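You operate a simulated robot arm through the tools that you are given. There is no shell and no other tool.

Carry out the task below with a simulated robot arm. There is one attempt and no reset: what you move stays moved.

TASK
Swing the fan to AISLE, tilt it fully down, clamp it and switch it to FAST.
Fine: free the yellow clamp lever first and set it back to HOLD before the fan starts; see it turning.

It is judged by the outcome, as a careful person would: the job done as asked, and still so three seconds after it is handed in. It fails if anything else is knocked over, pushed out of place, dropped, spilled or broken.

THE ROBOT
A 6-joint arm with a two-finger parallel gripper, fixed in place. Base frame: the origin is on the floor under the middle of its stand, x ahead of it, y to its left, z up. Lengths are in m, angles in rad, forces in N, time in s.
With the tool pointing down near the work surface it reaches from about 0.1 to 0.58 m from the base axis. Its first joint turns from -2.897 to 2.897 rad. Payload 4.1 kg.
The tool frame sits at the grasp point between the pads (the TCP): z along the fingers, y along the line on which they close. The tips reach 0.023 m beyond it. Largest opening 0.094 m; finger width 0.038, thickness 0.01; the body of the gripper, 0.054 by 0.096 m, starts 0.039 m behind the TCP.
Orientation is that of the tool frame in the base frame, as [roll, pitch, yaw] about the fixed x, y, z axes, in that order (R = Rz(yaw) Ry(pitch) Rx(roll)). With the fingers straight down and closing along the base's y, the tool's x points along the base's -x, its y along +y and its z along -z.

THE INTERFACE
- The arm moves only by the tool arm_command. Its argument "deltas" is a list of rows, each a list of 2 entries, a list of its own where there are three numbers: the shift along the base's x, y, z in mm, then the turn, a rotation vector about the base's x, y, z in rad. In form: [[[dx, dy, dz], [ax, ay, az]], ...]. A call has 1 to 20 rows; each row shifts and turns the commanded pose from where the row before left it. "jaw" is the gripper command, from -1 (fully open) to 1 (shut), values between in proportion, set as the call begins (left out, the last holds). Rows are played at 5 a second. More than 0.05 m and 0.15 rad between two rows, or a gripper value outside its range, and nothing of the call is played. Where a pose cannot be reached the arm comes as near as it can. A force on the tool above 90 N (or 10 N above the force at the start of the call, whichever is more), or a blocked arm, ends the call early, and 0.2 s more pass. Each finger travels about 0.045 m/s and halts on what it meets, pressing with about 23 N; the grip force reading is that of the motor and also rises with nothing between the fingers. The clock runs only during rows and for 0.2 s after the last one: add rows that do not move to give the fingers time. The reply holds the time, the measured pose of the TCP, the force on the tool along the base axes, the opening and the grip force, in the units named above and with some noise, with the torque about the TCP (base axes, N m) and any sound that the robot's microphone picked up, and new pictures: "pictures" is both (left out), scene, wrist or none.
- Cameras (640 x 400 px; columns grow to the right, rows downward): "scene" is fixed at [0.0493, 0.5004, 1.3744]; the picture's right is [-0.75, -0.66, 0.00], its down [-0.37, 0.41, -0.83] and it looks along [0.55, -0.62, -0.56] (base axes); focal length 309 px, centre (320, 200). "wrist" rides on the gripper at [0.086, 0.016, -0.075] in the tool frame; the picture's right is [-0.18, 0.98, 0.00], its down [-0.58, -0.11, -0.81] and it looks along [-0.79, -0.15, 0.59] (tool axes); focal length 243 px, centre (320, 200). There is no depth. A picture from a camera that has moved, and an enlarged one, comes with that camera's place and axes in the base frame and with its lens.
- raise_lower(by): slides the trunk up (or, below 0, down) by that many m; the arm rides with it, the base frame stays. It gives what a move gives, with no picture.
- zoom(camera, box): a new picture of the part [left, top, right, bottom] of that camera's present view, enlarged. The clock stands still meanwhile.
- sign_off(): hands the job in; it is judged then, once.

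Places have to be worked out from the pictures, the camera data and where the tool is seen. Open the gripper and draw the arm clear of the work before you hand the job in, unless the task says otherwise.

The tools are called after "Emit:" as a command line: name --argument value ..., lists and objects as JSON in quotes. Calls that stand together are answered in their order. arm_command: Moves the arm, as the interface text tells. Its arguments: {"type":"object","properties":{"deltas":{"type":"array"},"jaw":{"type":"number"},"pictures":{"type":"string","enum":["both","scene","wrist","none"]}},"required":["deltas"]} The other tools are called the same way: raise_lower (by) moves the trunk up or down; zoom (camera, box) takes an enlarged picture of a part of a camera's view; sign_off () hands the job in.

At the start:

```text
clock: 0.0
ee_pos: [0.3394, -0.1634, 1.1698]
orientation: [-3.141, 0.0, -3.141]
force: [0.4, -0.5, 0.1]
moment: [0.0, 0.0, -0.02]
width: 0.094
grip_force: 0.0
trunk travel left (down, up): [-0.525, 0.065]
```

scene: 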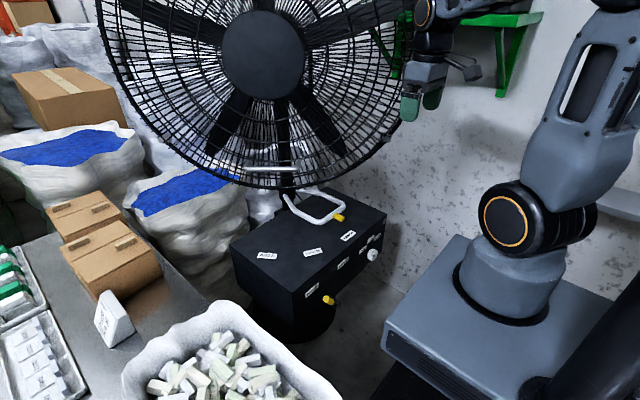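
wrist: 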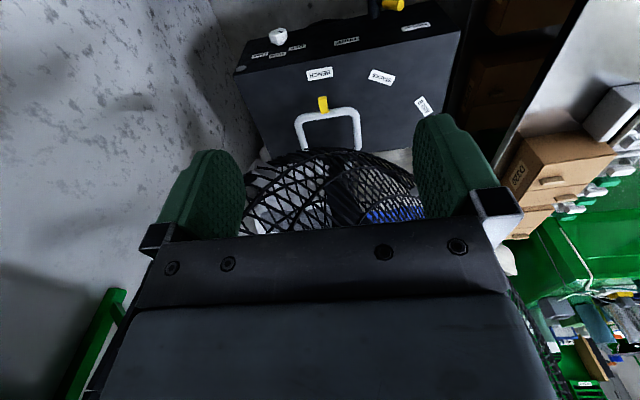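

The scene shows a large fan on a dark box with labels, a yellow-tipped lever, a white knob and a white handle with a yellow pointer. I'll zoom in to read the labels before moving anything.

Emit:
zoom --camera "scene" --box '[220, 160, 400, 340]'

Emit:
zoom --camera "wrist" --box '[220, 0, 480, 160]'

Emit:
zoom --camera "scene" --box '[80, 0, 480, 250]'

```text
2.22 times, centred on (310, 250) of scene
camera zoom: at [0.0493, 0.5004, 1.3744], right [-0.75, -0.66, 0.0], down [-0.37, 0.41, -0.83], along [0.55, -0.62, -0.56], focal length 688 px, centre (342, 89)
```

zoom: 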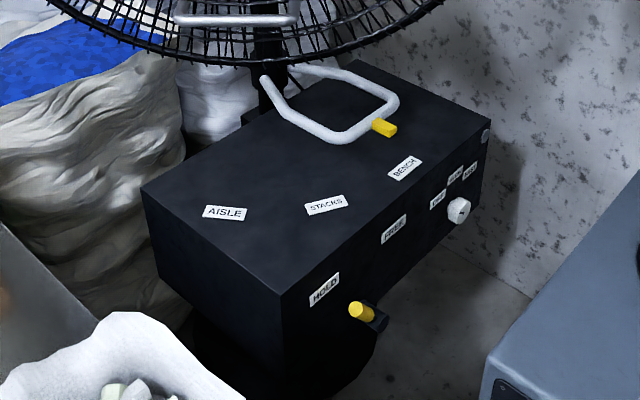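

```text
2.46 times, centred on (350, 80) of wrist
camera zoom: at [0.2522, -0.1452, 1.2432], right [0.18, 0.98, 0.0], down [0.58, -0.11, 0.81], along [0.79, -0.15, -0.59], focal length 597 px, centre (246, 495)
```

zoom: 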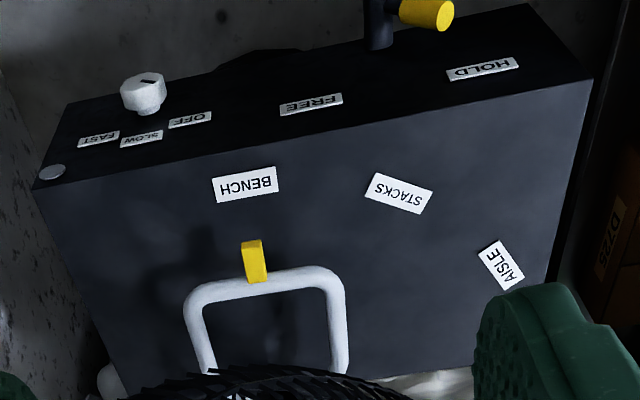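

```text
1.60 times, centred on (280, 125) of scene
camera zoom: at [0.0493, 0.5004, 1.3744], right [-0.75, -0.66, 0.0], down [-0.37, 0.41, -0.83], along [0.55, -0.62, -0.56], focal length 495 px, centre (384, 320)
```

zoom: 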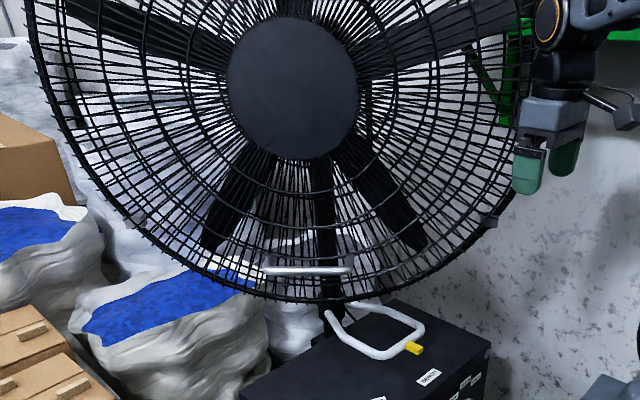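

The front panel looks to be at x≈0.50, with the box top at z≈0.66, the yellow clamp lever near (0.47,-0.01,0.53) at HOLD, and the knob near (0.48,-0.295,0.535) at OFF. The swing loop points at BENCH. I'll draw the arm back for a clear view of the fan before touching anything.

Emit:
arm_command --deltas '[[[-30, 0, 0], [0, -0.1, 0]], [[-30, 0, 0], [0, -0.1, 0]], [[-30, 0, 0], [0, -0.1, 0]], [[-30, 0, 0], [0, -0.1, 0]]]' --jaw 1

```text
clock: 1.0
ee_pos: [0.225, -0.1641, 1.1529]
orientation: [3.075, 0.365, 3.137]
force: [-0.6, -0.9, -0.5]
moment: [0.01, 0.04, -0.02]
width: 0.0052
grip_force: 0.0
trunk travel left (down, up): [-0.525, 0.065]
camera wrist: at [0.1163, -0.1509, 1.1919], right [0.16, 0.98, 0.13], down [0.26, -0.17, 0.95], along [0.95, -0.12, -0.28], focal length 243 px, centre (320, 200)
```

scene: 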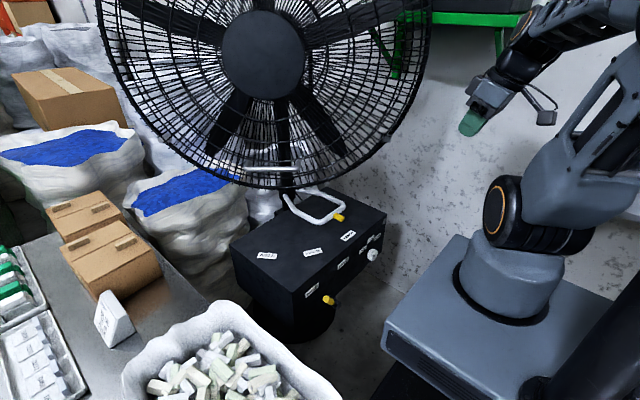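
wrist: 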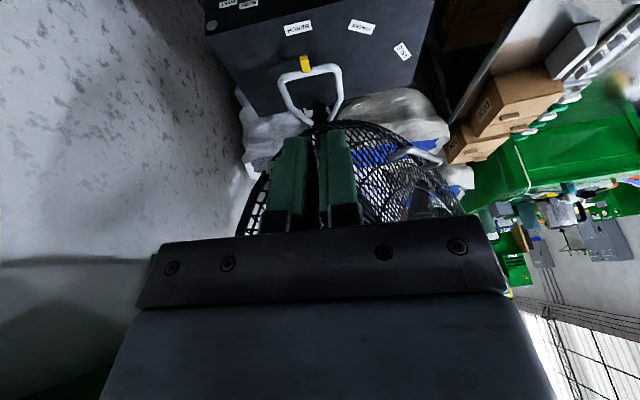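

The arm is clear and the camera sees the box top, the loop and the fan's underside. I'll enlarge the wrist and scene pictures to locate the tilt bar and the pivot.

Emit:
zoom --camera "wrist" --box '[200, 0, 520, 240]'

Emit:
zoom --camera "scene" --box '[190, 100, 350, 240]'

Emit:
zoom --camera "scene" --box '[290, 225, 400, 315]'

```text
1.67 times, centred on (360, 120) of wrist
camera zoom: at [0.1163, -0.1509, 1.1919], right [0.16, 0.98, 0.13], down [0.26, -0.17, 0.95], along [0.95, -0.12, -0.28], focal length 404 px, centre (253, 333)
```

zoom: 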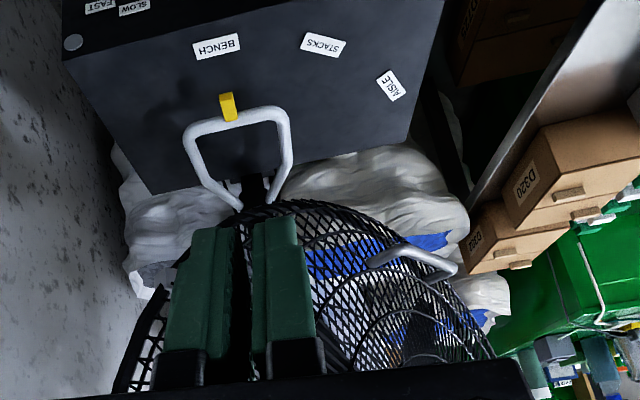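

```text
2.86 times, centred on (270, 170) of scene
camera zoom: at [0.0493, 0.5004, 1.3744], right [-0.75, -0.66, 0.0], down [-0.37, 0.41, -0.83], along [0.55, -0.62, -0.56], focal length 884 px, centre (463, 286)
```

zoom: 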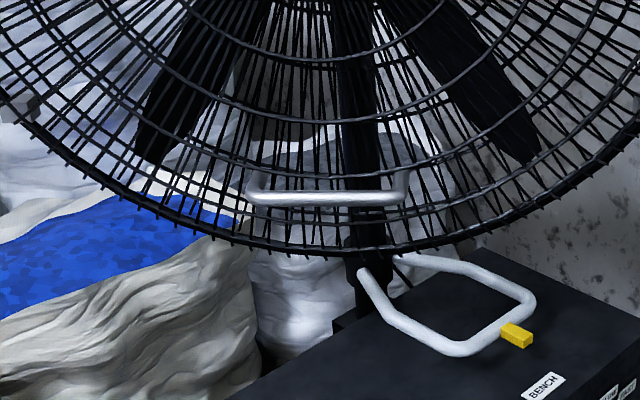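

```text
4.44 times, centred on (345, 270) of scene
camera zoom: at [0.0493, 0.5004, 1.3744], right [-0.75, -0.66, 0.0], down [-0.37, 0.41, -0.83], along [0.55, -0.62, -0.56], focal length 1375 px, centre (209, -111)
```

zoom: 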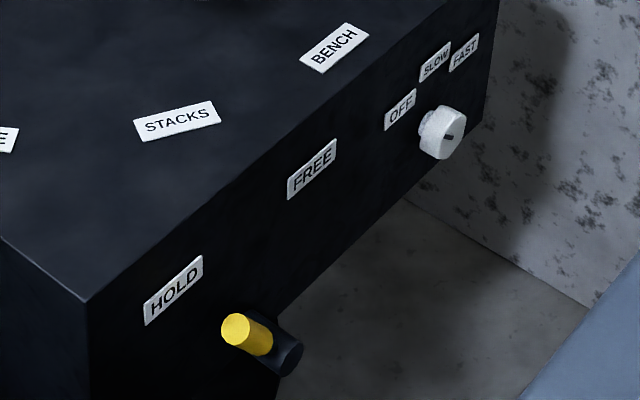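

The swing post is near (0.83,-0.20), so AISLE needs about 60° clockwise seen from above. The tilt bar sits low on the guard front around (0.65,0.015,0.96). The arm is retracted and clear, so I'll lower the trunk for a straight look at the front panel.

Emit:
raise_lower --by -0.3

```text
clock: 4.0
ee_pos: [0.2233, -0.1656, 0.8542]
orientation: [3.075, 0.365, 3.121]
force: [0.5, 0.2, 0.7]
moment: [0.04, 0.01, 0.03]
width: 0.0002
grip_force: 22.9
trunk travel left (down, up): [-0.225, 0.365]
```

The trunk went down freely, and the TCP is now at z≈0.854. I'll hold still and take a picture of the panel from here.

Emit:
arm_command --deltas '[[[0, 0, 0], [0, 0, 0]]]' --pictures "both"

Emit:
zoom --camera "wrist" --box '[160, 0, 520, 225]'

```text
clock: 4.4
ee_pos: [0.2241, -0.1665, 0.854]
orientation: [3.074, 0.364, 3.118]
force: [0.6, -0.8, -0.1]
moment: [-0.03, 0.02, -0.03]
width: 0.0
grip_force: 23.2
trunk travel left (down, up): [-0.225, 0.365]
camera wrist: at [0.1143, -0.1516, 0.8927], right [0.17, 0.98, 0.13], down [0.26, -0.17, 0.95], along [0.95, -0.13, -0.28], focal length 243 px, centre (320, 200)
```

scene: 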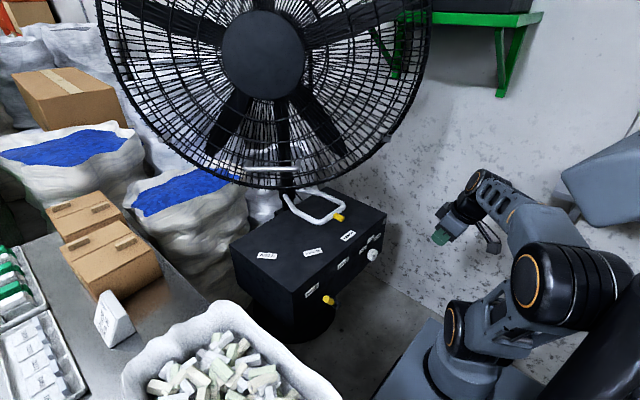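
wrist: 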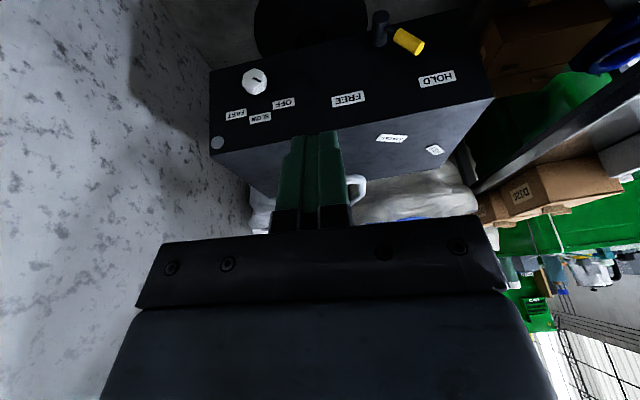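

```text
1.78 times, centred on (340, 112) of wrist
camera zoom: at [0.1143, -0.1516, 0.8927], right [0.17, 0.98, 0.13], down [0.26, -0.17, 0.95], along [0.95, -0.13, -0.28], focal length 431 px, centre (284, 356)
```

zoom: 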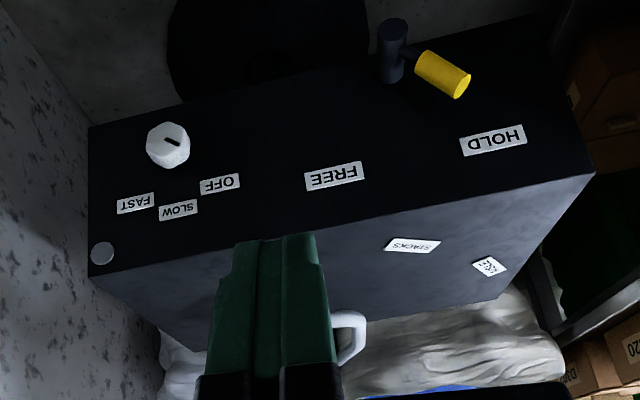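

The panel geometry is now clear. The lever hub is near (0.45,-0.048,0.482) with its tip at (0.461,0.005,0.555) on HOLD, and the labels sit at about ±35°. The knob is near (0.475,-0.299,0.526), with OFF and FAST at about ±45°. I'll pitch the tool to point forward at the panel while still in free space.

Emit:
arm_command --deltas '[[[15, 8, 0], [0, -0.146, 0]], [[15, 8, 0], [0, -0.146, 0]], [[15, 8, 0], [0, -0.146, 0]], [[15, 8, 0], [0, -0.146, 0]], [[15, 8, 0], [0, -0.146, 0]], [[15, 8, 0], [0, -0.146, 0]], [[15, 8, 0], [0, -0.146, 0]], [[15, 8, 0], [0, -0.146, 0]]]'

```text
clock: 5.1
ee_pos: [0.2639, -0.1505, 0.839]
orientation: [2.977, 0.671, 3.045]
force: [0.4, -0.2, 0.1]
moment: [-0.01, 0.03, 0.0]
width: 0.0
grip_force: 23.0
out of reach, approached as far as the arm can: row 3
trunk travel left (down, up): [-0.225, 0.365]
stopped in row 3: the arm was blocked; the commanded pose is now the measured one
camera wrist: at [0.1466, -0.1352, 0.8435], right [0.14, 0.96, 0.24], down [-0.05, -0.24, 0.97], along [0.99, -0.14, 0.02], focal length 243 px, centre (320, 200)
```

scene: 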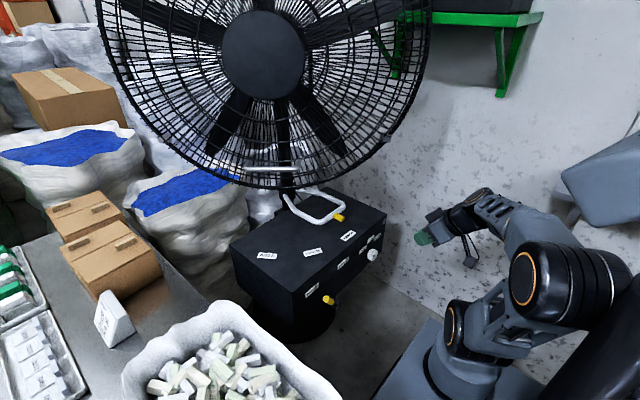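
wrist: 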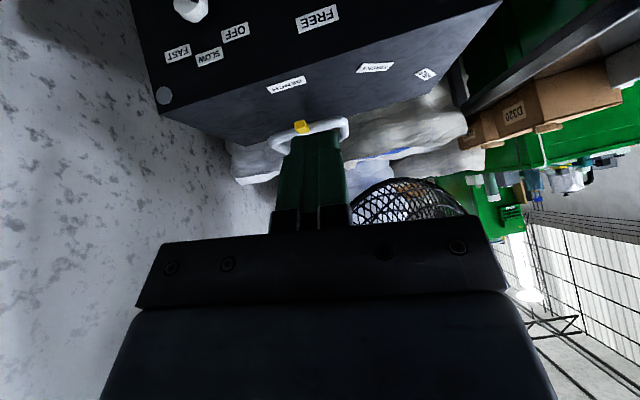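

The pitch stopped at the arm's limit because the tool is too close to the base. Nothing was touched. I'll move forward first in free space and then continue pitching.

Emit:
arm_command --deltas '[[[28, 10, 0], [0, 0, 0]], [[28, 10, 0], [0, 0, 0]], [[28, 10, 0], [0, 0, 0]], [[28, 10, 0], [0, 0, 0]], [[28, 10, 0], [0, -0.08, 0]], [[0, 0, 0], [0, -0.1, 0]], [[0, 0, 0], [0, -0.1, 0]]]'

```text
clock: 6.7
ee_pos: [0.4026, -0.0999, 0.8383]
orientation: [2.936, 0.952, 3.016]
force: [1.0, -0.6, -1.1]
moment: [-0.03, 0.01, 0.0]
width: 0.0003
grip_force: 22.3
trunk travel left (down, up): [-0.225, 0.365]
camera wrist: at [0.2898, -0.0849, 0.812], right [0.06, 0.96, 0.27], down [-0.32, -0.23, 0.92], along [0.95, -0.14, 0.29], focal length 243 px, centre (320, 200)
```

scene: 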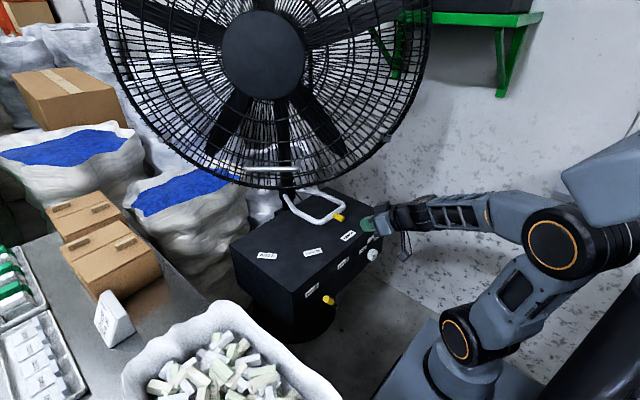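
wrist: 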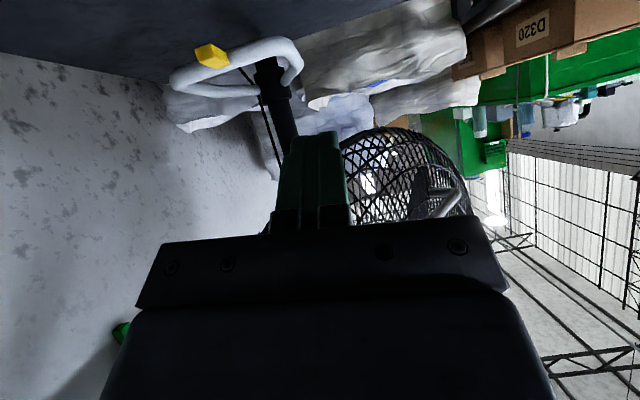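

The tool is at (0.40,-0.10,0.838) with room around it. I'll rotate to fingers straight ahead (+x), closing vertically with the camera on the left, in small steps in place.

Emit:
arm_command --deltas '[[[0, 0, 0], [0.118, -0.0343, -0.0443]], [[0, 0, 0], [0.118, -0.0343, -0.0443]], [[0, 0, 0], [0.118, -0.0343, -0.0443]], [[0, 0, 0], [0.118, -0.0343, -0.0443]], [[0, 0, 0], [0.118, -0.0343, -0.0443]], [[0, 0, 0], [0.118, -0.0343, -0.0443]], [[0, 0, 0], [0.118, -0.0343, -0.0443]], [[0, 0, 0], [0.118, -0.0343, -0.0443]], [[0, 0, 0], [0.118, -0.0343, -0.0443]], [[0, 0, 0], [0.118, -0.0343, -0.0443]], [[0, 0, 0], [0.118, -0.0343, -0.0443]], [[0, 0, 0], [0.118, -0.0343, -0.0443]]]'

```text
clock: 9.3
ee_pos: [0.4458, -0.1336, 0.8593]
orientation: [1.569, -0.002, 1.574]
force: [0.0, -0.1, -0.1]
moment: [0.02, 0.0, -0.01]
width: 0.0
grip_force: 23.2
out of reach, approached as far as the arm can: row 4, 5, 6, 7, 8, 9, 10, 11, 12
trunk travel left (down, up): [-0.225, 0.365]
camera wrist: at [0.3711, -0.0459, 0.8745], right [0.0, -0.19, 0.98], down [-0.81, -0.58, -0.11], along [0.59, -0.79, -0.15], focal length 243 px, centre (320, 200)
```

scene: 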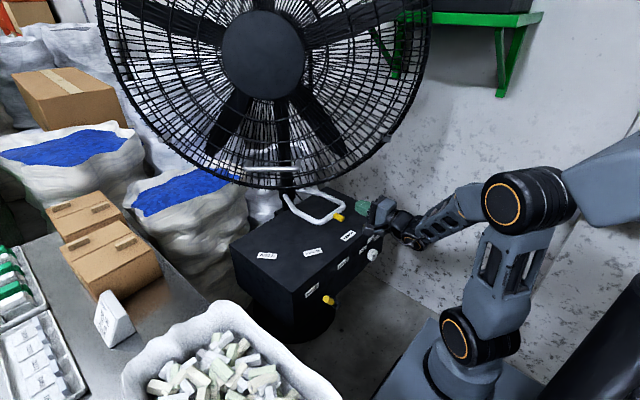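
wrist: 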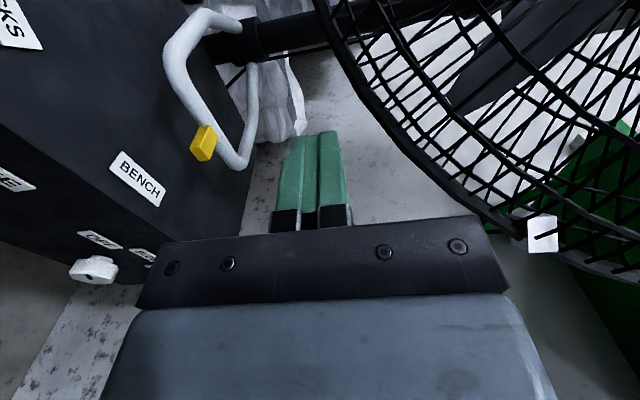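

The orientation is now exact: fingers along +x, closing vertically. The TCP settled at (0.446,-0.134,0.859) because that is as close in as this orientation allows. Fingertips are at x≈0.469 and the panel is at 0.495, so lowering the trunk brings the tool in front of the panel.

Emit:
raise_lower --by -0.2

Emit:
arm_command --deltas '[[[0, 0, 0], [0, 0, 0]]]'

```text
clock: 11.5
ee_pos: [0.4458, -0.1333, 0.6589]
orientation: [1.571, 0.0, 1.572]
force: [0.0, -0.5, -0.8]
moment: [-0.01, -0.02, 0.01]
width: 0.0
grip_force: 22.7
trunk travel left (down, up): [-0.025, 0.565]
```

```text
clock: 11.9
ee_pos: [0.4471, -0.1339, 0.6586]
orientation: [1.57, -0.002, 1.573]
force: [-0.3, 0.3, 0.8]
moment: [0.03, 0.02, 0.01]
width: 0.0002
grip_force: 22.9
trunk travel left (down, up): [-0.025, 0.565]
camera wrist: at [0.371, -0.0459, 0.6742], right [0.0, -0.18, 0.98], down [-0.81, -0.58, -0.11], along [0.59, -0.79, -0.15], focal length 243 px, centre (320, 200)
```

scene: 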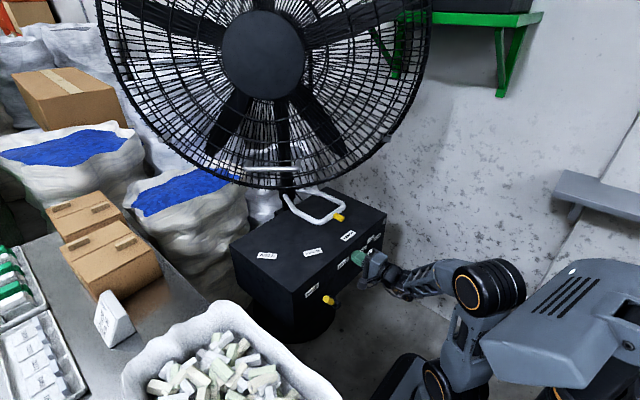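
wrist: 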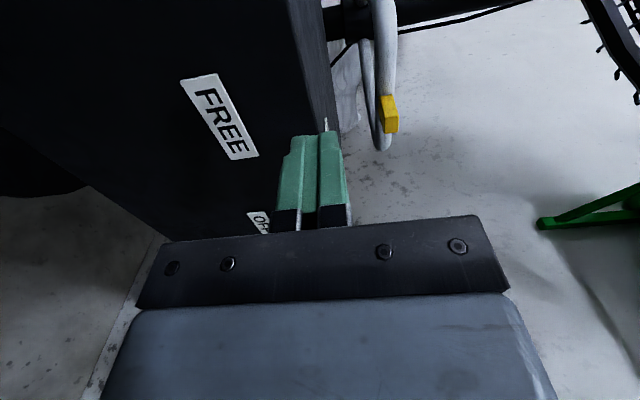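

The tool is in front of the panel's top edge, and in the picture the loop and the FREE label are beside the fingers. I'll lift slightly and move left toward the +y side of the lever, then check where the TCP really is.

Emit:
arm_command --deltas '[[[0, 0, 25], [0, 0, 0]], [[0, 0, 25], [0, 0, 0]], [[0, 35, 0], [0, 0, 0]], [[0, 35, 0], [0, 0, 0]], [[0, 35, 0], [0, 0, 0]], [[0, 35, 0], [0, 0, 0]]]' --pictures "wrist"

```text
clock: 13.3
ee_pos: [0.4573, -0.0367, 0.7196]
orientation: [1.571, 0.0, 1.578]
force: [-0.5, 1.0, -0.5]
moment: [0.0, 0.0, 0.05]
width: 0.0
grip_force: 22.3
out of reach, approached as far as the arm can: row 4, 5, 6
trunk travel left (down, up): [-0.025, 0.565]
camera wrist: at [0.3816, 0.0497, 0.7353], right [0.0, -0.18, 0.98], down [-0.8, -0.59, -0.11], along [0.6, -0.79, -0.15], focal length 243 px, centre (320, 200)
```

wrist: 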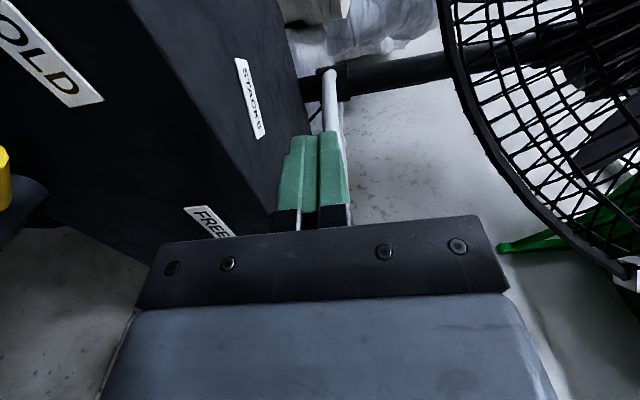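

The TCP is at (0.457,-0.037,0.72), near the arm's inner reach limit for this orientation. I'll continue left above the lever's height to find out whether the arm can still follow.

Emit:
arm_command --deltas '[[[10, 25, 0], [0, 0, 0]], [[10, 25, 0], [0, 0, 0]], [[0, 0, 0], [0, 0, 0]]]' --pictures "scene"

```text
clock: 14.1
ee_pos: [0.4606, -0.0384, 0.7227]
orientation: [1.571, 0.0, 1.576]
force: [0.3, 0.7, -0.2]
moment: [-0.01, 0.01, 0.03]
width: 0.0001
grip_force: 23.2
out of reach, approached as far as the arm can: row 1, 2
trunk travel left (down, up): [-0.025, 0.565]
```

scene: 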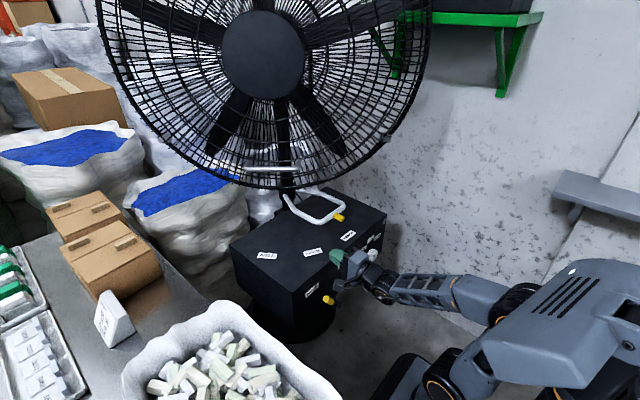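

The sideways move is blocked by the wrist near its singular straight-out pose, not by anything in the scene. I'll go back to a pose pitched down and forward, with the fingers closing along y and the camera behind. That one moved freely and also looks straight at the panel.

Emit:
arm_command --deltas '[[[-5, 0, 2], [-0.1255, 0.0438, 0.0438]], [[-5, 0, 2], [-0.1255, 0.0438, 0.0438]], [[-5, 0, 2], [-0.1255, 0.0438, 0.0438]], [[-5, 0, 2], [-0.1255, 0.0438, 0.0438]], [[-5, 0, 2], [-0.1255, 0.0438, 0.0438]], [[-5, 0, 2], [-0.1255, 0.0438, 0.0438]], [[-5, 0, 2], [-0.1255, 0.0438, 0.0438]], [[-5, 0, 2], [-0.1255, 0.0438, 0.0438]], [[0, 0, 2], [-0.1255, 0.0438, 0.0438]], [[0, 0, 2], [-0.1255, 0.0438, 0.0438]], [[0, 0, 2], [-0.1255, 0.0438, 0.0438]], [[0, 0, 2], [-0.1255, 0.0438, 0.0438]], [[0, 0, 0], [0, 0, 0]]]'

```text
clock: 16.9
ee_pos: [0.4216, -0.0374, 0.7495]
orientation: [-3.141, 0.896, -3.142]
force: [0.8, -0.7, -0.3]
moment: [0.02, 0.0, 0.03]
width: 0.0002
grip_force: 22.9
trunk travel left (down, up): [-0.025, 0.565]
camera wrist: at [0.3075, -0.0205, 0.7266], right [0.11, 0.98, 0.14], down [-0.27, -0.11, 0.96], along [0.96, -0.15, 0.25], focal length 243 px, centre (320, 200)
```

scene: 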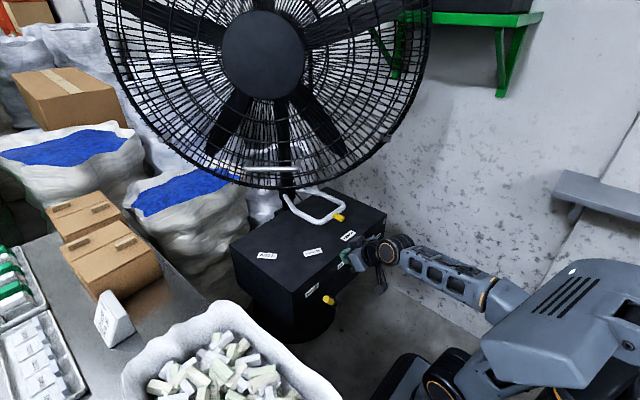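
wrist: 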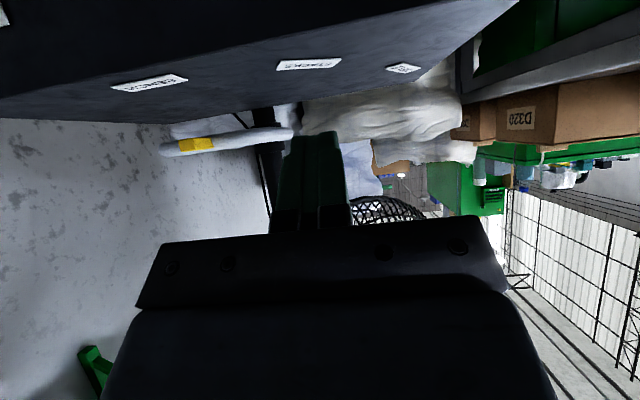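

The commanded pose follows the measured one, so I know where I am: (0.422,-0.037,0.750), fingers forward and down. I'll go to the +y side of the clamp lever, staying in front of the panel.

Emit:
arm_command --deltas '[[[-8, 21, 0], [0, 0, 0]], [[-8, 21, 0], [0, 0, 0]], [[-6, 21, -20], [0, 0, 0]], [[0, 21, -25], [0, 0, 0]], [[0, 0, -30], [0, 0, 0]], [[0, 0, -30], [0, 0, 0]], [[0, 0, 0], [0, 0, 0]]]'

```text
clock: 18.5
ee_pos: [0.3987, 0.0469, 0.6443]
orientation: [3.139, 0.899, 3.141]
force: [0.3, 0.1, 0.0]
moment: [0.06, -0.02, 0.04]
width: 0.0001
grip_force: 23.0
trunk travel left (down, up): [-0.025, 0.565]
camera wrist: at [0.285, 0.0638, 0.6214], right [0.11, 0.98, 0.15], down [-0.27, -0.11, 0.96], along [0.96, -0.15, 0.25], focal length 243 px, centre (320, 200)
```

scene: 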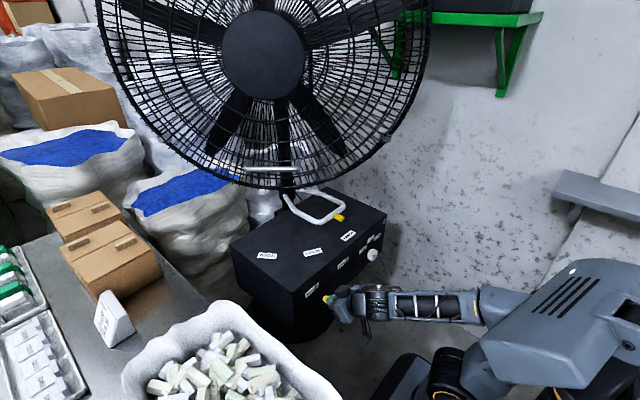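
wrist: 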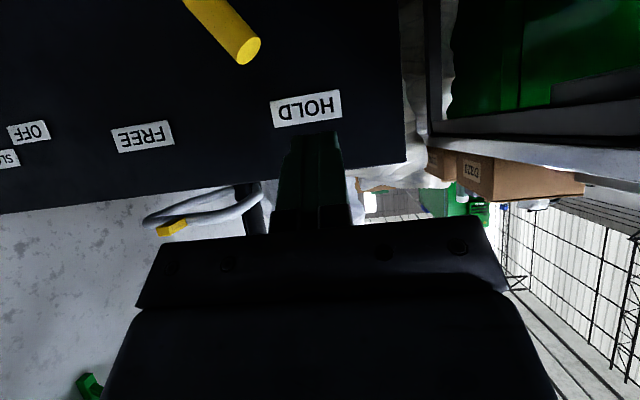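

This view puts the lever tip at about (0.461,0.003,0.557), which agrees with my earlier estimate. I'll drop to z≈0.54, move forward so the closed fingers are beside the yellow grip on its +y side, and look again.

Emit:
arm_command --deltas '[[[0, 0, -26], [0, 0, 0]], [[0, 0, -26], [0, 0, 0]], [[0, 0, -26], [0, 0, 0]], [[0, 0, -26], [0, 0, 0]], [[17, 0, 0], [0, 0, 0]], [[17, 0, 0], [0, 0, 0]], [[17, 0, 0], [0, 0, 0]], [[0, 0, 0], [0, 0, 0]]]'

Emit:
zoom --camera "scene" --box '[280, 230, 400, 330]'

```text
clock: 20.1
ee_pos: [0.4753, 0.0559, 0.5593]
orientation: [3.139, 0.888, -3.135]
force: [-81.1, -5.4, 47.2]
moment: [-0.28, -1.41, -0.16]
width: 0.0001
grip_force: 22.8
out of reach, approached as far as the arm can: row 1, 2, 3, 4
trunk travel left (down, up): [-0.025, 0.565]
stopped in row 8: the force on the tool passed its limit at 119 N (the readings are from after the stop); the commanded pose is now the measured one
camera wrist: at [0.3617, 0.0724, 0.5377], right [0.11, 0.98, 0.14], down [-0.26, -0.11, 0.96], along [0.96, -0.14, 0.24], focal length 243 px, centre (320, 200)
```

scene: 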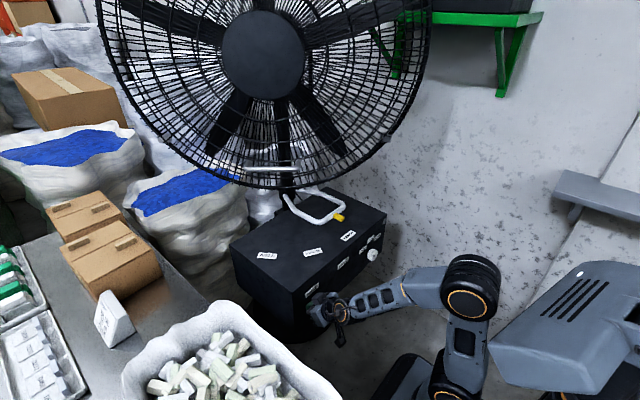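
wrist: 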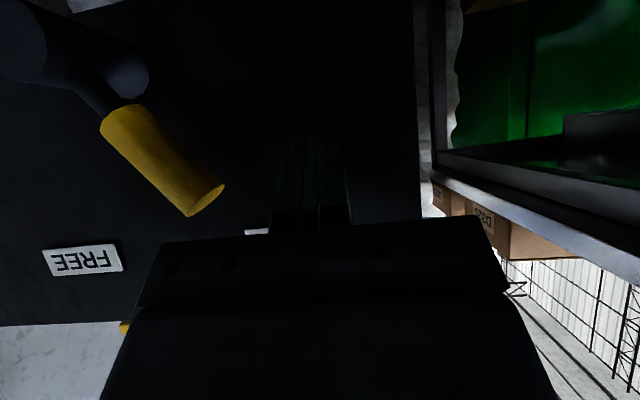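

```text
4.00 times, centred on (340, 280) of scene
camera zoom: at [0.0493, 0.5004, 1.3744], right [-0.75, -0.66, 0.0], down [-0.37, 0.41, -0.83], along [0.55, -0.62, -0.56], focal length 1238 px, centre (240, -120)
```

zoom: 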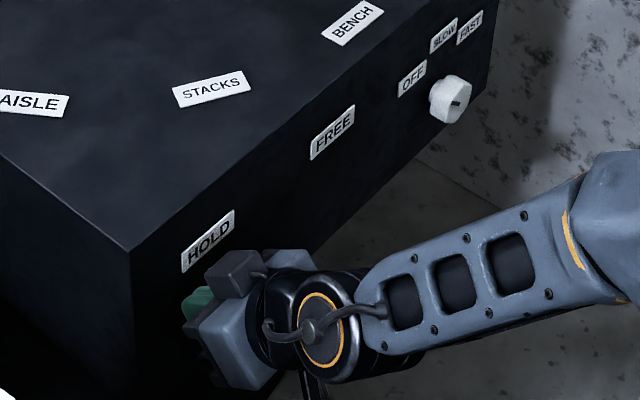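

The arm slid forward at its reach limit and the fingertips pressed the panel, and the call stopped on the force limit. The lever and box look unmoved. I'll back straight off 20 mm, re-read the pose, and check the scene.

Emit:
arm_command --deltas '[[[-10, 0, 0], [0, 0, 0]], [[-12, 0, 0], [0, 0, 0]], [[0, 0, 0], [0, 0, 0]]]'

Emit:
zoom --camera "scene" --box '[220, 160, 400, 340]'

```text
clock: 20.9
ee_pos: [0.4581, 0.0562, 0.5524]
orientation: [-3.141, 0.881, -3.136]
force: [0.0, 0.9, -0.1]
moment: [0.01, 0.02, 0.0]
width: 0.0
grip_force: 22.6
trunk travel left (down, up): [-0.025, 0.565]
camera wrist: at [0.3438, 0.0727, 0.5333], right [0.11, 0.98, 0.14], down [-0.25, -0.11, 0.96], along [0.96, -0.14, 0.23], focal length 243 px, centre (320, 200)
```

scene: 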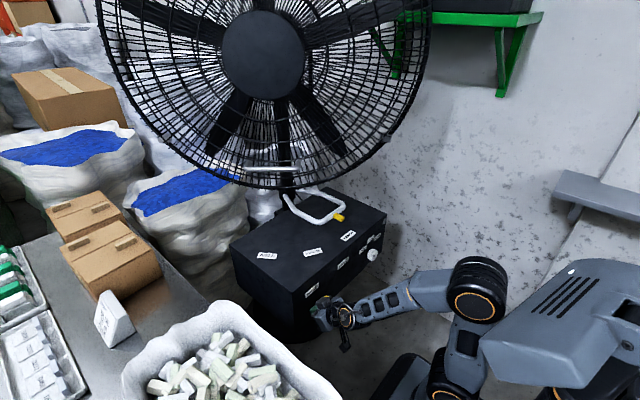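
wrist: 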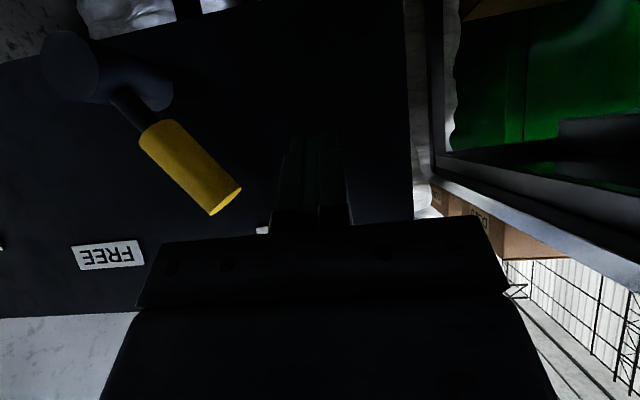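

```text
2.22 times, centred on (310, 250) of scene
camera zoom: at [0.0493, 0.5004, 1.3744], right [-0.75, -0.66, 0.0], down [-0.37, 0.41, -0.83], along [0.55, -0.62, -0.56], focal length 688 px, centre (342, 89)
```

zoom: 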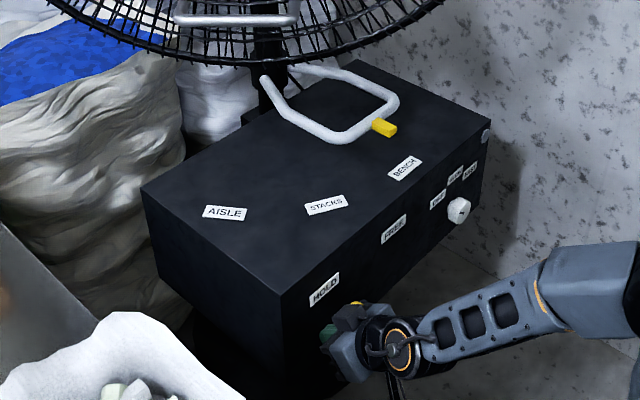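

The box is exactly where it was, and the lever is still at HOLD with its tip at (0.461,0.006,0.556). The closed fingers are 30 mm to its +y side. I'll push slowly toward -y (FREE) and watch the force.

Emit:
arm_command --deltas '[[[0, -10, 0], [0, 0, 0]], [[0, -10, 0], [0, 0, 0]], [[0, -10, 0], [0, 0, 0]], [[0, -10, 0], [0, 0, 0]], [[0, -10, 0], [0, 0, 0]], [[0, -10, 0], [0, 0, 0]], [[0, -10, 0], [0, 0, 0]], [[0, -10, 0], [0, 0, 0]]]'

```text
clock: 22.7
ee_pos: [0.4564, 0.0189, 0.5511]
orientation: [-3.134, 0.878, -3.137]
force: [0.4, 2.1, -1.4]
moment: [-0.03, 0.0, -0.01]
width: 0.0002
grip_force: 23.0
out of reach, approached as far as the arm can: row 5, 6, 7, 8
trunk travel left (down, up): [-0.025, 0.565]
camera wrist: at [0.342, 0.0363, 0.5319], right [0.12, 0.98, 0.14], down [-0.25, -0.1, 0.96], along [0.96, -0.15, 0.23], focal length 243 px, centre (320, 200)
```

scene: 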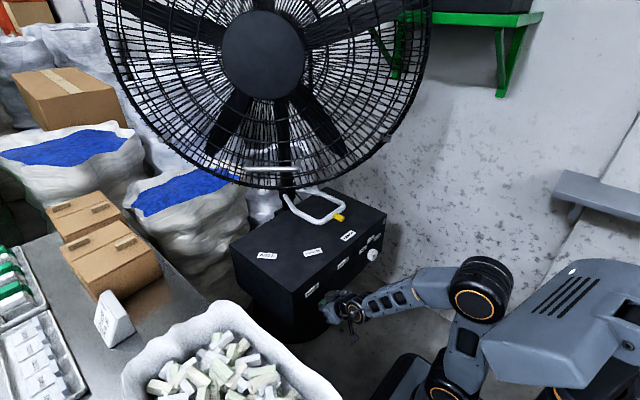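
wrist: 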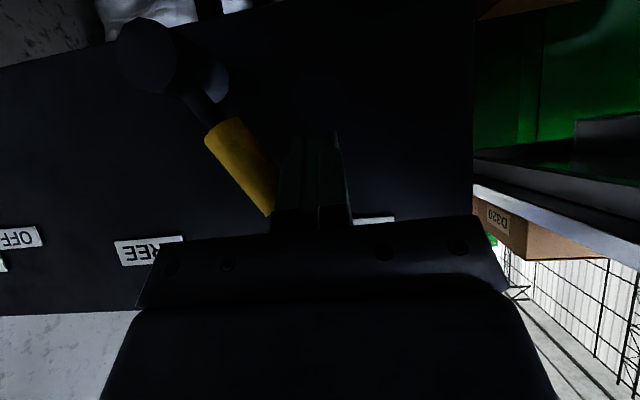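

The wrist reached a limit at this pitch, so the arm stopped short of the lever, with only 2 N on it. Steepening the tool toward straight down gives more reach here. I'll back off 10 mm, pitch back by 0.38 rad, and push again.

Emit:
arm_command --deltas '[[[0, 12, 0], [0, 0, 0]], [[0, 0, 0], [0, 0.13, 0]], [[0, 0, -2], [0, 0.13, 0]], [[0, 0, -4], [0, 0.13, 0]], [[0, 0, -4], [0, 0, 0]], [[0, 0, 0], [0, 0, 0]]]'

```text
clock: 24.1
ee_pos: [0.4577, 0.0201, 0.5464]
orientation: [-3.076, 0.713, -3.135]
force: [0.7, 4.7, 2.5]
moment: [-0.07, 0.04, 0.08]
width: 0.0
grip_force: 22.3
out of reach, approached as far as the arm can: row 3, 4
trunk travel left (down, up): [-0.025, 0.565]
camera wrist: at [0.3429, 0.0411, 0.5452], right [0.18, 0.98, 0.07], down [-0.09, -0.06, 0.99], along [0.98, -0.18, 0.08], focal length 243 px, centre (320, 200)
```

scene: 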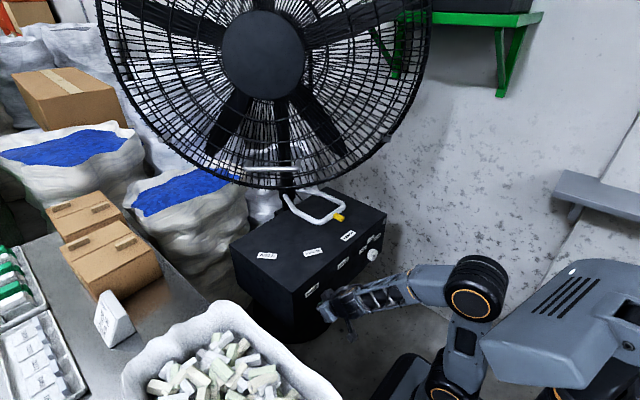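
wrist: 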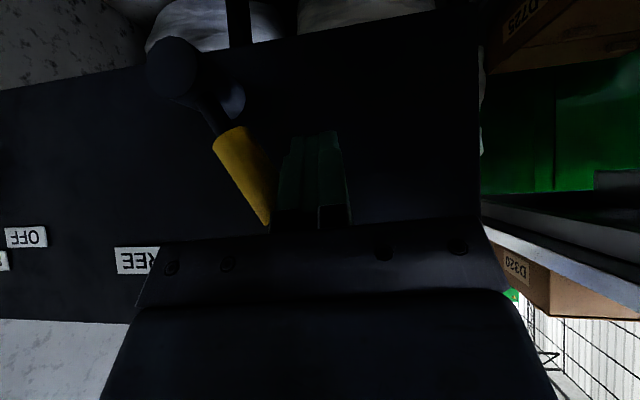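

The lever tip has moved slightly toward FREE under light contact, so it turns easily. The wrist is fighting its singular direction at this pitch. I'll back off from the lever and rotate to a steep tool, about 20° from straight down.

Emit:
arm_command --deltas '[[[-15, 12, 10], [0, 0, 0]], [[-10, 12, 10], [0.0185, 0.121, 0.0089]], [[0, 6, 0], [0.0185, 0.121, 0.0089]], [[0, 0, 0], [0.0185, 0.121, 0.0089]], [[0, 0, 0], [0, 0, 0]]]'

```text
clock: 25.3
ee_pos: [0.4373, 0.0422, 0.5628]
orientation: [-3.117, 0.396, 3.137]
force: [-0.6, -0.1, 0.3]
moment: [0.02, -0.02, 0.02]
width: 0.0
grip_force: 23.0
out of reach, approached as far as the arm can: row 2
trunk travel left (down, up): [-0.025, 0.565]
camera wrist: at [0.3275, 0.0619, 0.5982], right [0.18, 0.98, 0.05], down [0.23, -0.09, 0.97], along [0.96, -0.17, -0.24], focal length 243 px, centre (320, 200)
```

scene: 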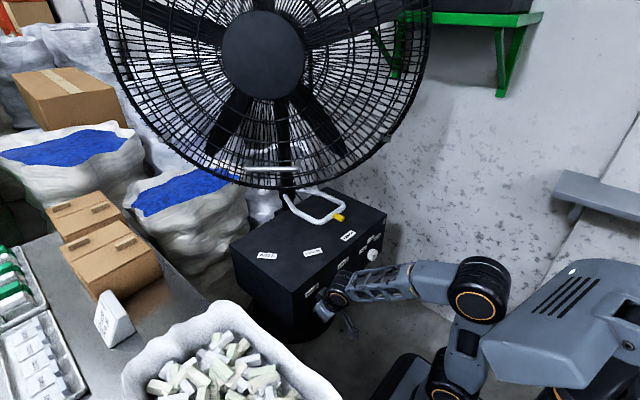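
wrist: 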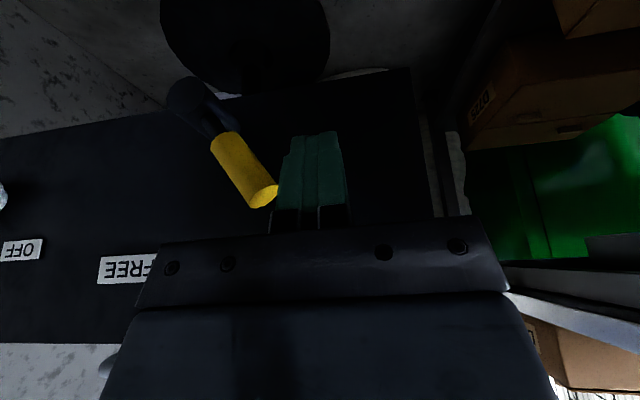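

The tool is clear of the lever at (0.437,0.042,0.563) and pitched steeply. I'll lower 20 mm, move forward 15 mm, and push gently toward -y.

Emit:
arm_command --deltas '[[[8, 0, -10], [0, 0, 0]], [[7, 0, -10], [0, 0, 0]], [[0, -12, 0], [0, 0, 0]], [[0, -12, 0], [0, 0, 0]], [[0, -12, 0], [0, 0, 0]], [[0, -12, 0], [0, 0, 0]], [[0, -12, 0], [0, 0, 0]]]'

```text
clock: 26.9
ee_pos: [0.4527, -0.0178, 0.5429]
orientation: [-3.12, 0.398, 3.138]
force: [-0.1, 0.0, 0.7]
moment: [-0.03, 0.0, -0.04]
width: 0.0
grip_force: 23.2
trunk travel left (down, up): [-0.025, 0.565]
camera wrist: at [0.3427, 0.0015, 0.5779], right [0.18, 0.98, 0.05], down [0.22, -0.09, 0.97], along [0.96, -0.17, -0.24], focal length 243 px, centre (320, 200)
```

scene: 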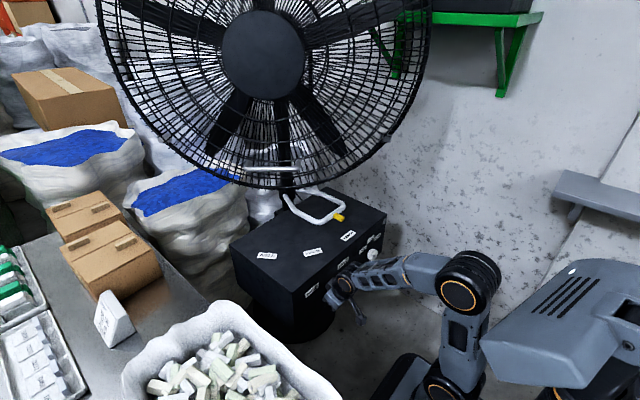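
wrist: 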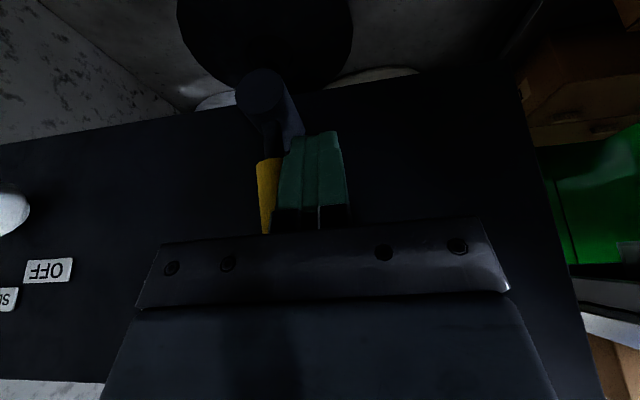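

The lever follows easily and is now almost upright, with very little force. I'll keep pushing toward FREE.

Emit:
arm_command --deltas '[[[0, -10, 0], [0, 0, 0]], [[0, -10, 0], [0, 0, 0]], [[0, -8, 0], [0, 0, 0]], [[0, -6, 0], [0, 0, 0]], [[0, -6, 0], [0, 0, 0]]]'

```text
clock: 28.1
ee_pos: [0.4511, -0.055, 0.5437]
orientation: [-3.119, 0.395, 3.138]
force: [0.9, 21.8, 0.6]
moment: [0.41, -0.03, 0.26]
width: 0.0
grip_force: 22.3
trunk travel left (down, up): [-0.025, 0.565]
camera wrist: at [0.3425, -0.036, 0.5778], right [0.18, 0.98, 0.05], down [0.23, -0.09, 0.97], along [0.96, -0.16, -0.24], focal length 243 px, centre (320, 200)
```

scene: 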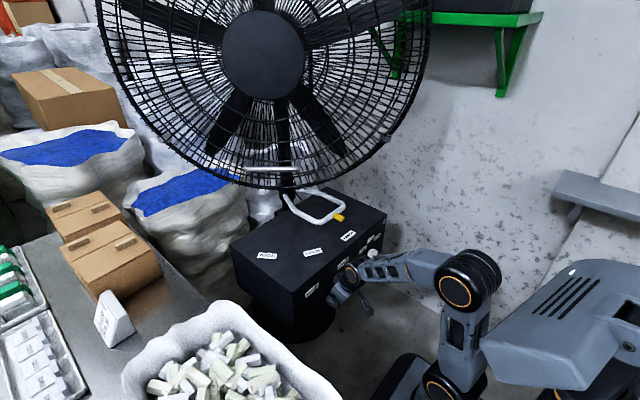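
wrist: 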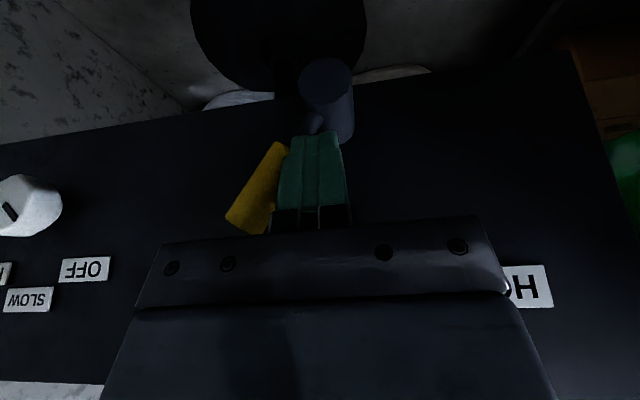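

The force rose to about 22 N, so the lever is against its stop on the FREE side. I'll draw off sideways and back, then check that it stayed there.

Emit:
arm_command --deltas '[[[0, 15, 0], [0, 0, 0]], [[-20, 15, 0], [0, 0, 0]], [[-30, 0, 20], [0, 0, 0]], [[-30, 0, 30], [0, 0, 0]], [[0, 0, 30], [0, 0, 0]]]'

Emit:
zoom --camera "wrist" --box '[160, 0, 520, 225]'

```text
clock: 29.3
ee_pos: [0.3707, -0.0267, 0.6247]
orientation: [-3.118, 0.394, 3.136]
force: [0.1, -0.3, -0.5]
moment: [-0.01, 0.02, 0.02]
width: 0.0
grip_force: 23.0
trunk travel left (down, up): [-0.025, 0.565]
camera wrist: at [0.2617, -0.0075, 0.6581], right [0.18, 0.98, 0.05], down [0.23, -0.09, 0.97], along [0.96, -0.17, -0.24], focal length 243 px, centre (320, 200)
```

scene: 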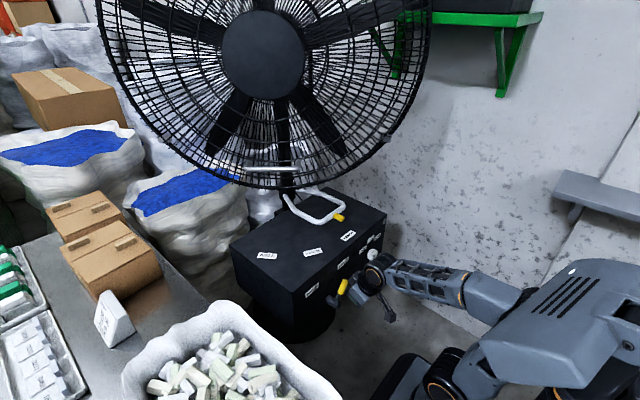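
wrist: 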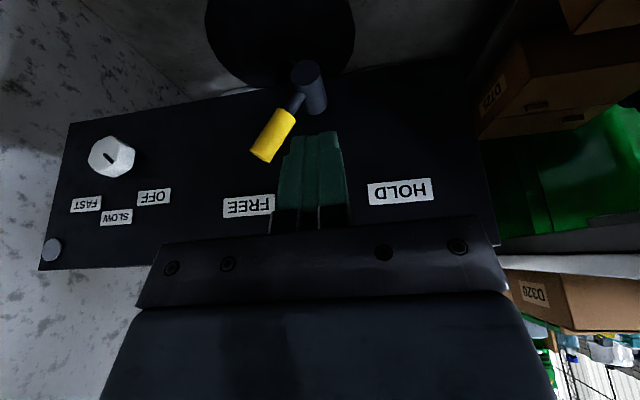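

```text
1.78 times, centred on (340, 112) of wrist
camera zoom: at [0.2617, -0.0075, 0.6581], right [0.18, 0.98, 0.05], down [0.23, -0.09, 0.97], along [0.96, -0.17, -0.24], focal length 431 px, centre (284, 356)
```

zoom: 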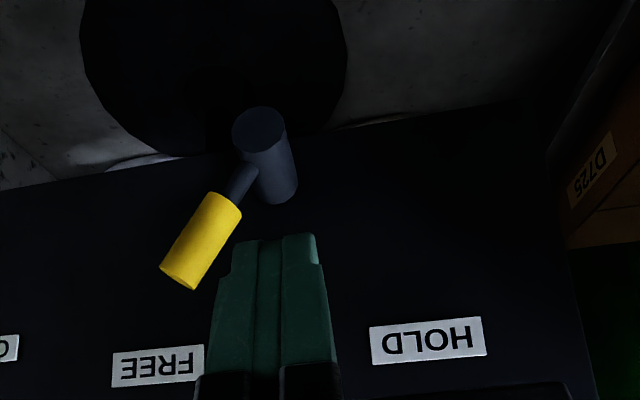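

The lever now stays at FREE. Next is the tilt bar. With the trunk low and the bar at z≈0.96, the forearm slopes upward and a horizontal tool stays away from the wrist's singular pose. I'll go up first, well in front of the fan.

Emit:
arm_command --deltas '[[[0, 5, 40], [0, 0, 0]], [[0, 5, 40], [0, 0, 0]], [[0, 5, 40], [0, 0, 0]], [[10, 5, 40], [0, 0, 0]], [[10, 5, 40], [0, 0, 0]], [[10, 5, 40], [0, 0, 0]], [[10, 5, 40], [0, 0, 0]], [[0, 0, 0], [0, 0, 0]]]'

```text
clock: 31.1
ee_pos: [0.4116, 0.0093, 0.9038]
orientation: [-3.12, 0.394, 3.135]
force: [0.2, -0.1, -0.8]
moment: [-0.03, -0.05, -0.02]
width: 0.0002
grip_force: 22.6
trunk travel left (down, up): [-0.025, 0.565]
camera wrist: at [0.3022, 0.0278, 0.9393], right [0.18, 0.98, 0.05], down [0.23, -0.09, 0.97], along [0.96, -0.17, -0.24], focal length 243 px, centre (320, 200)
```

scene: 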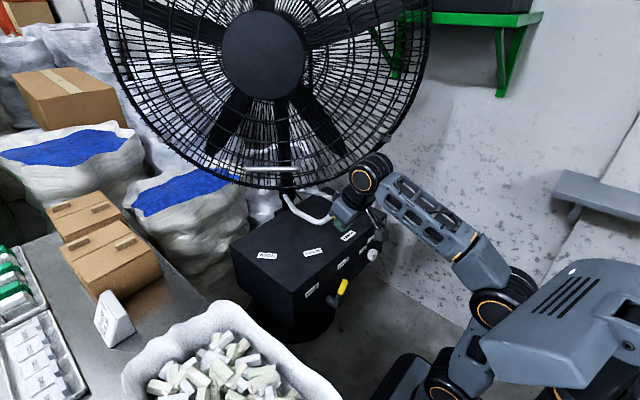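
wrist: 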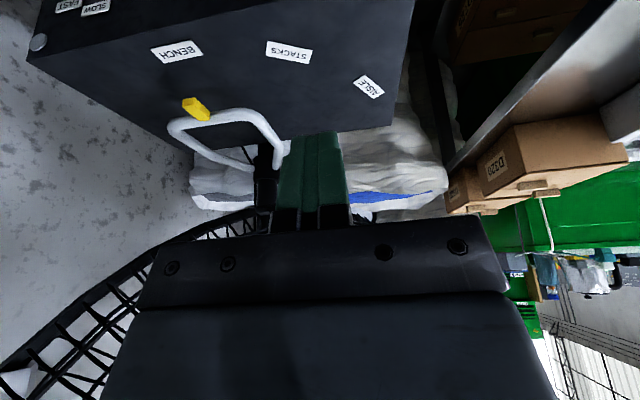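

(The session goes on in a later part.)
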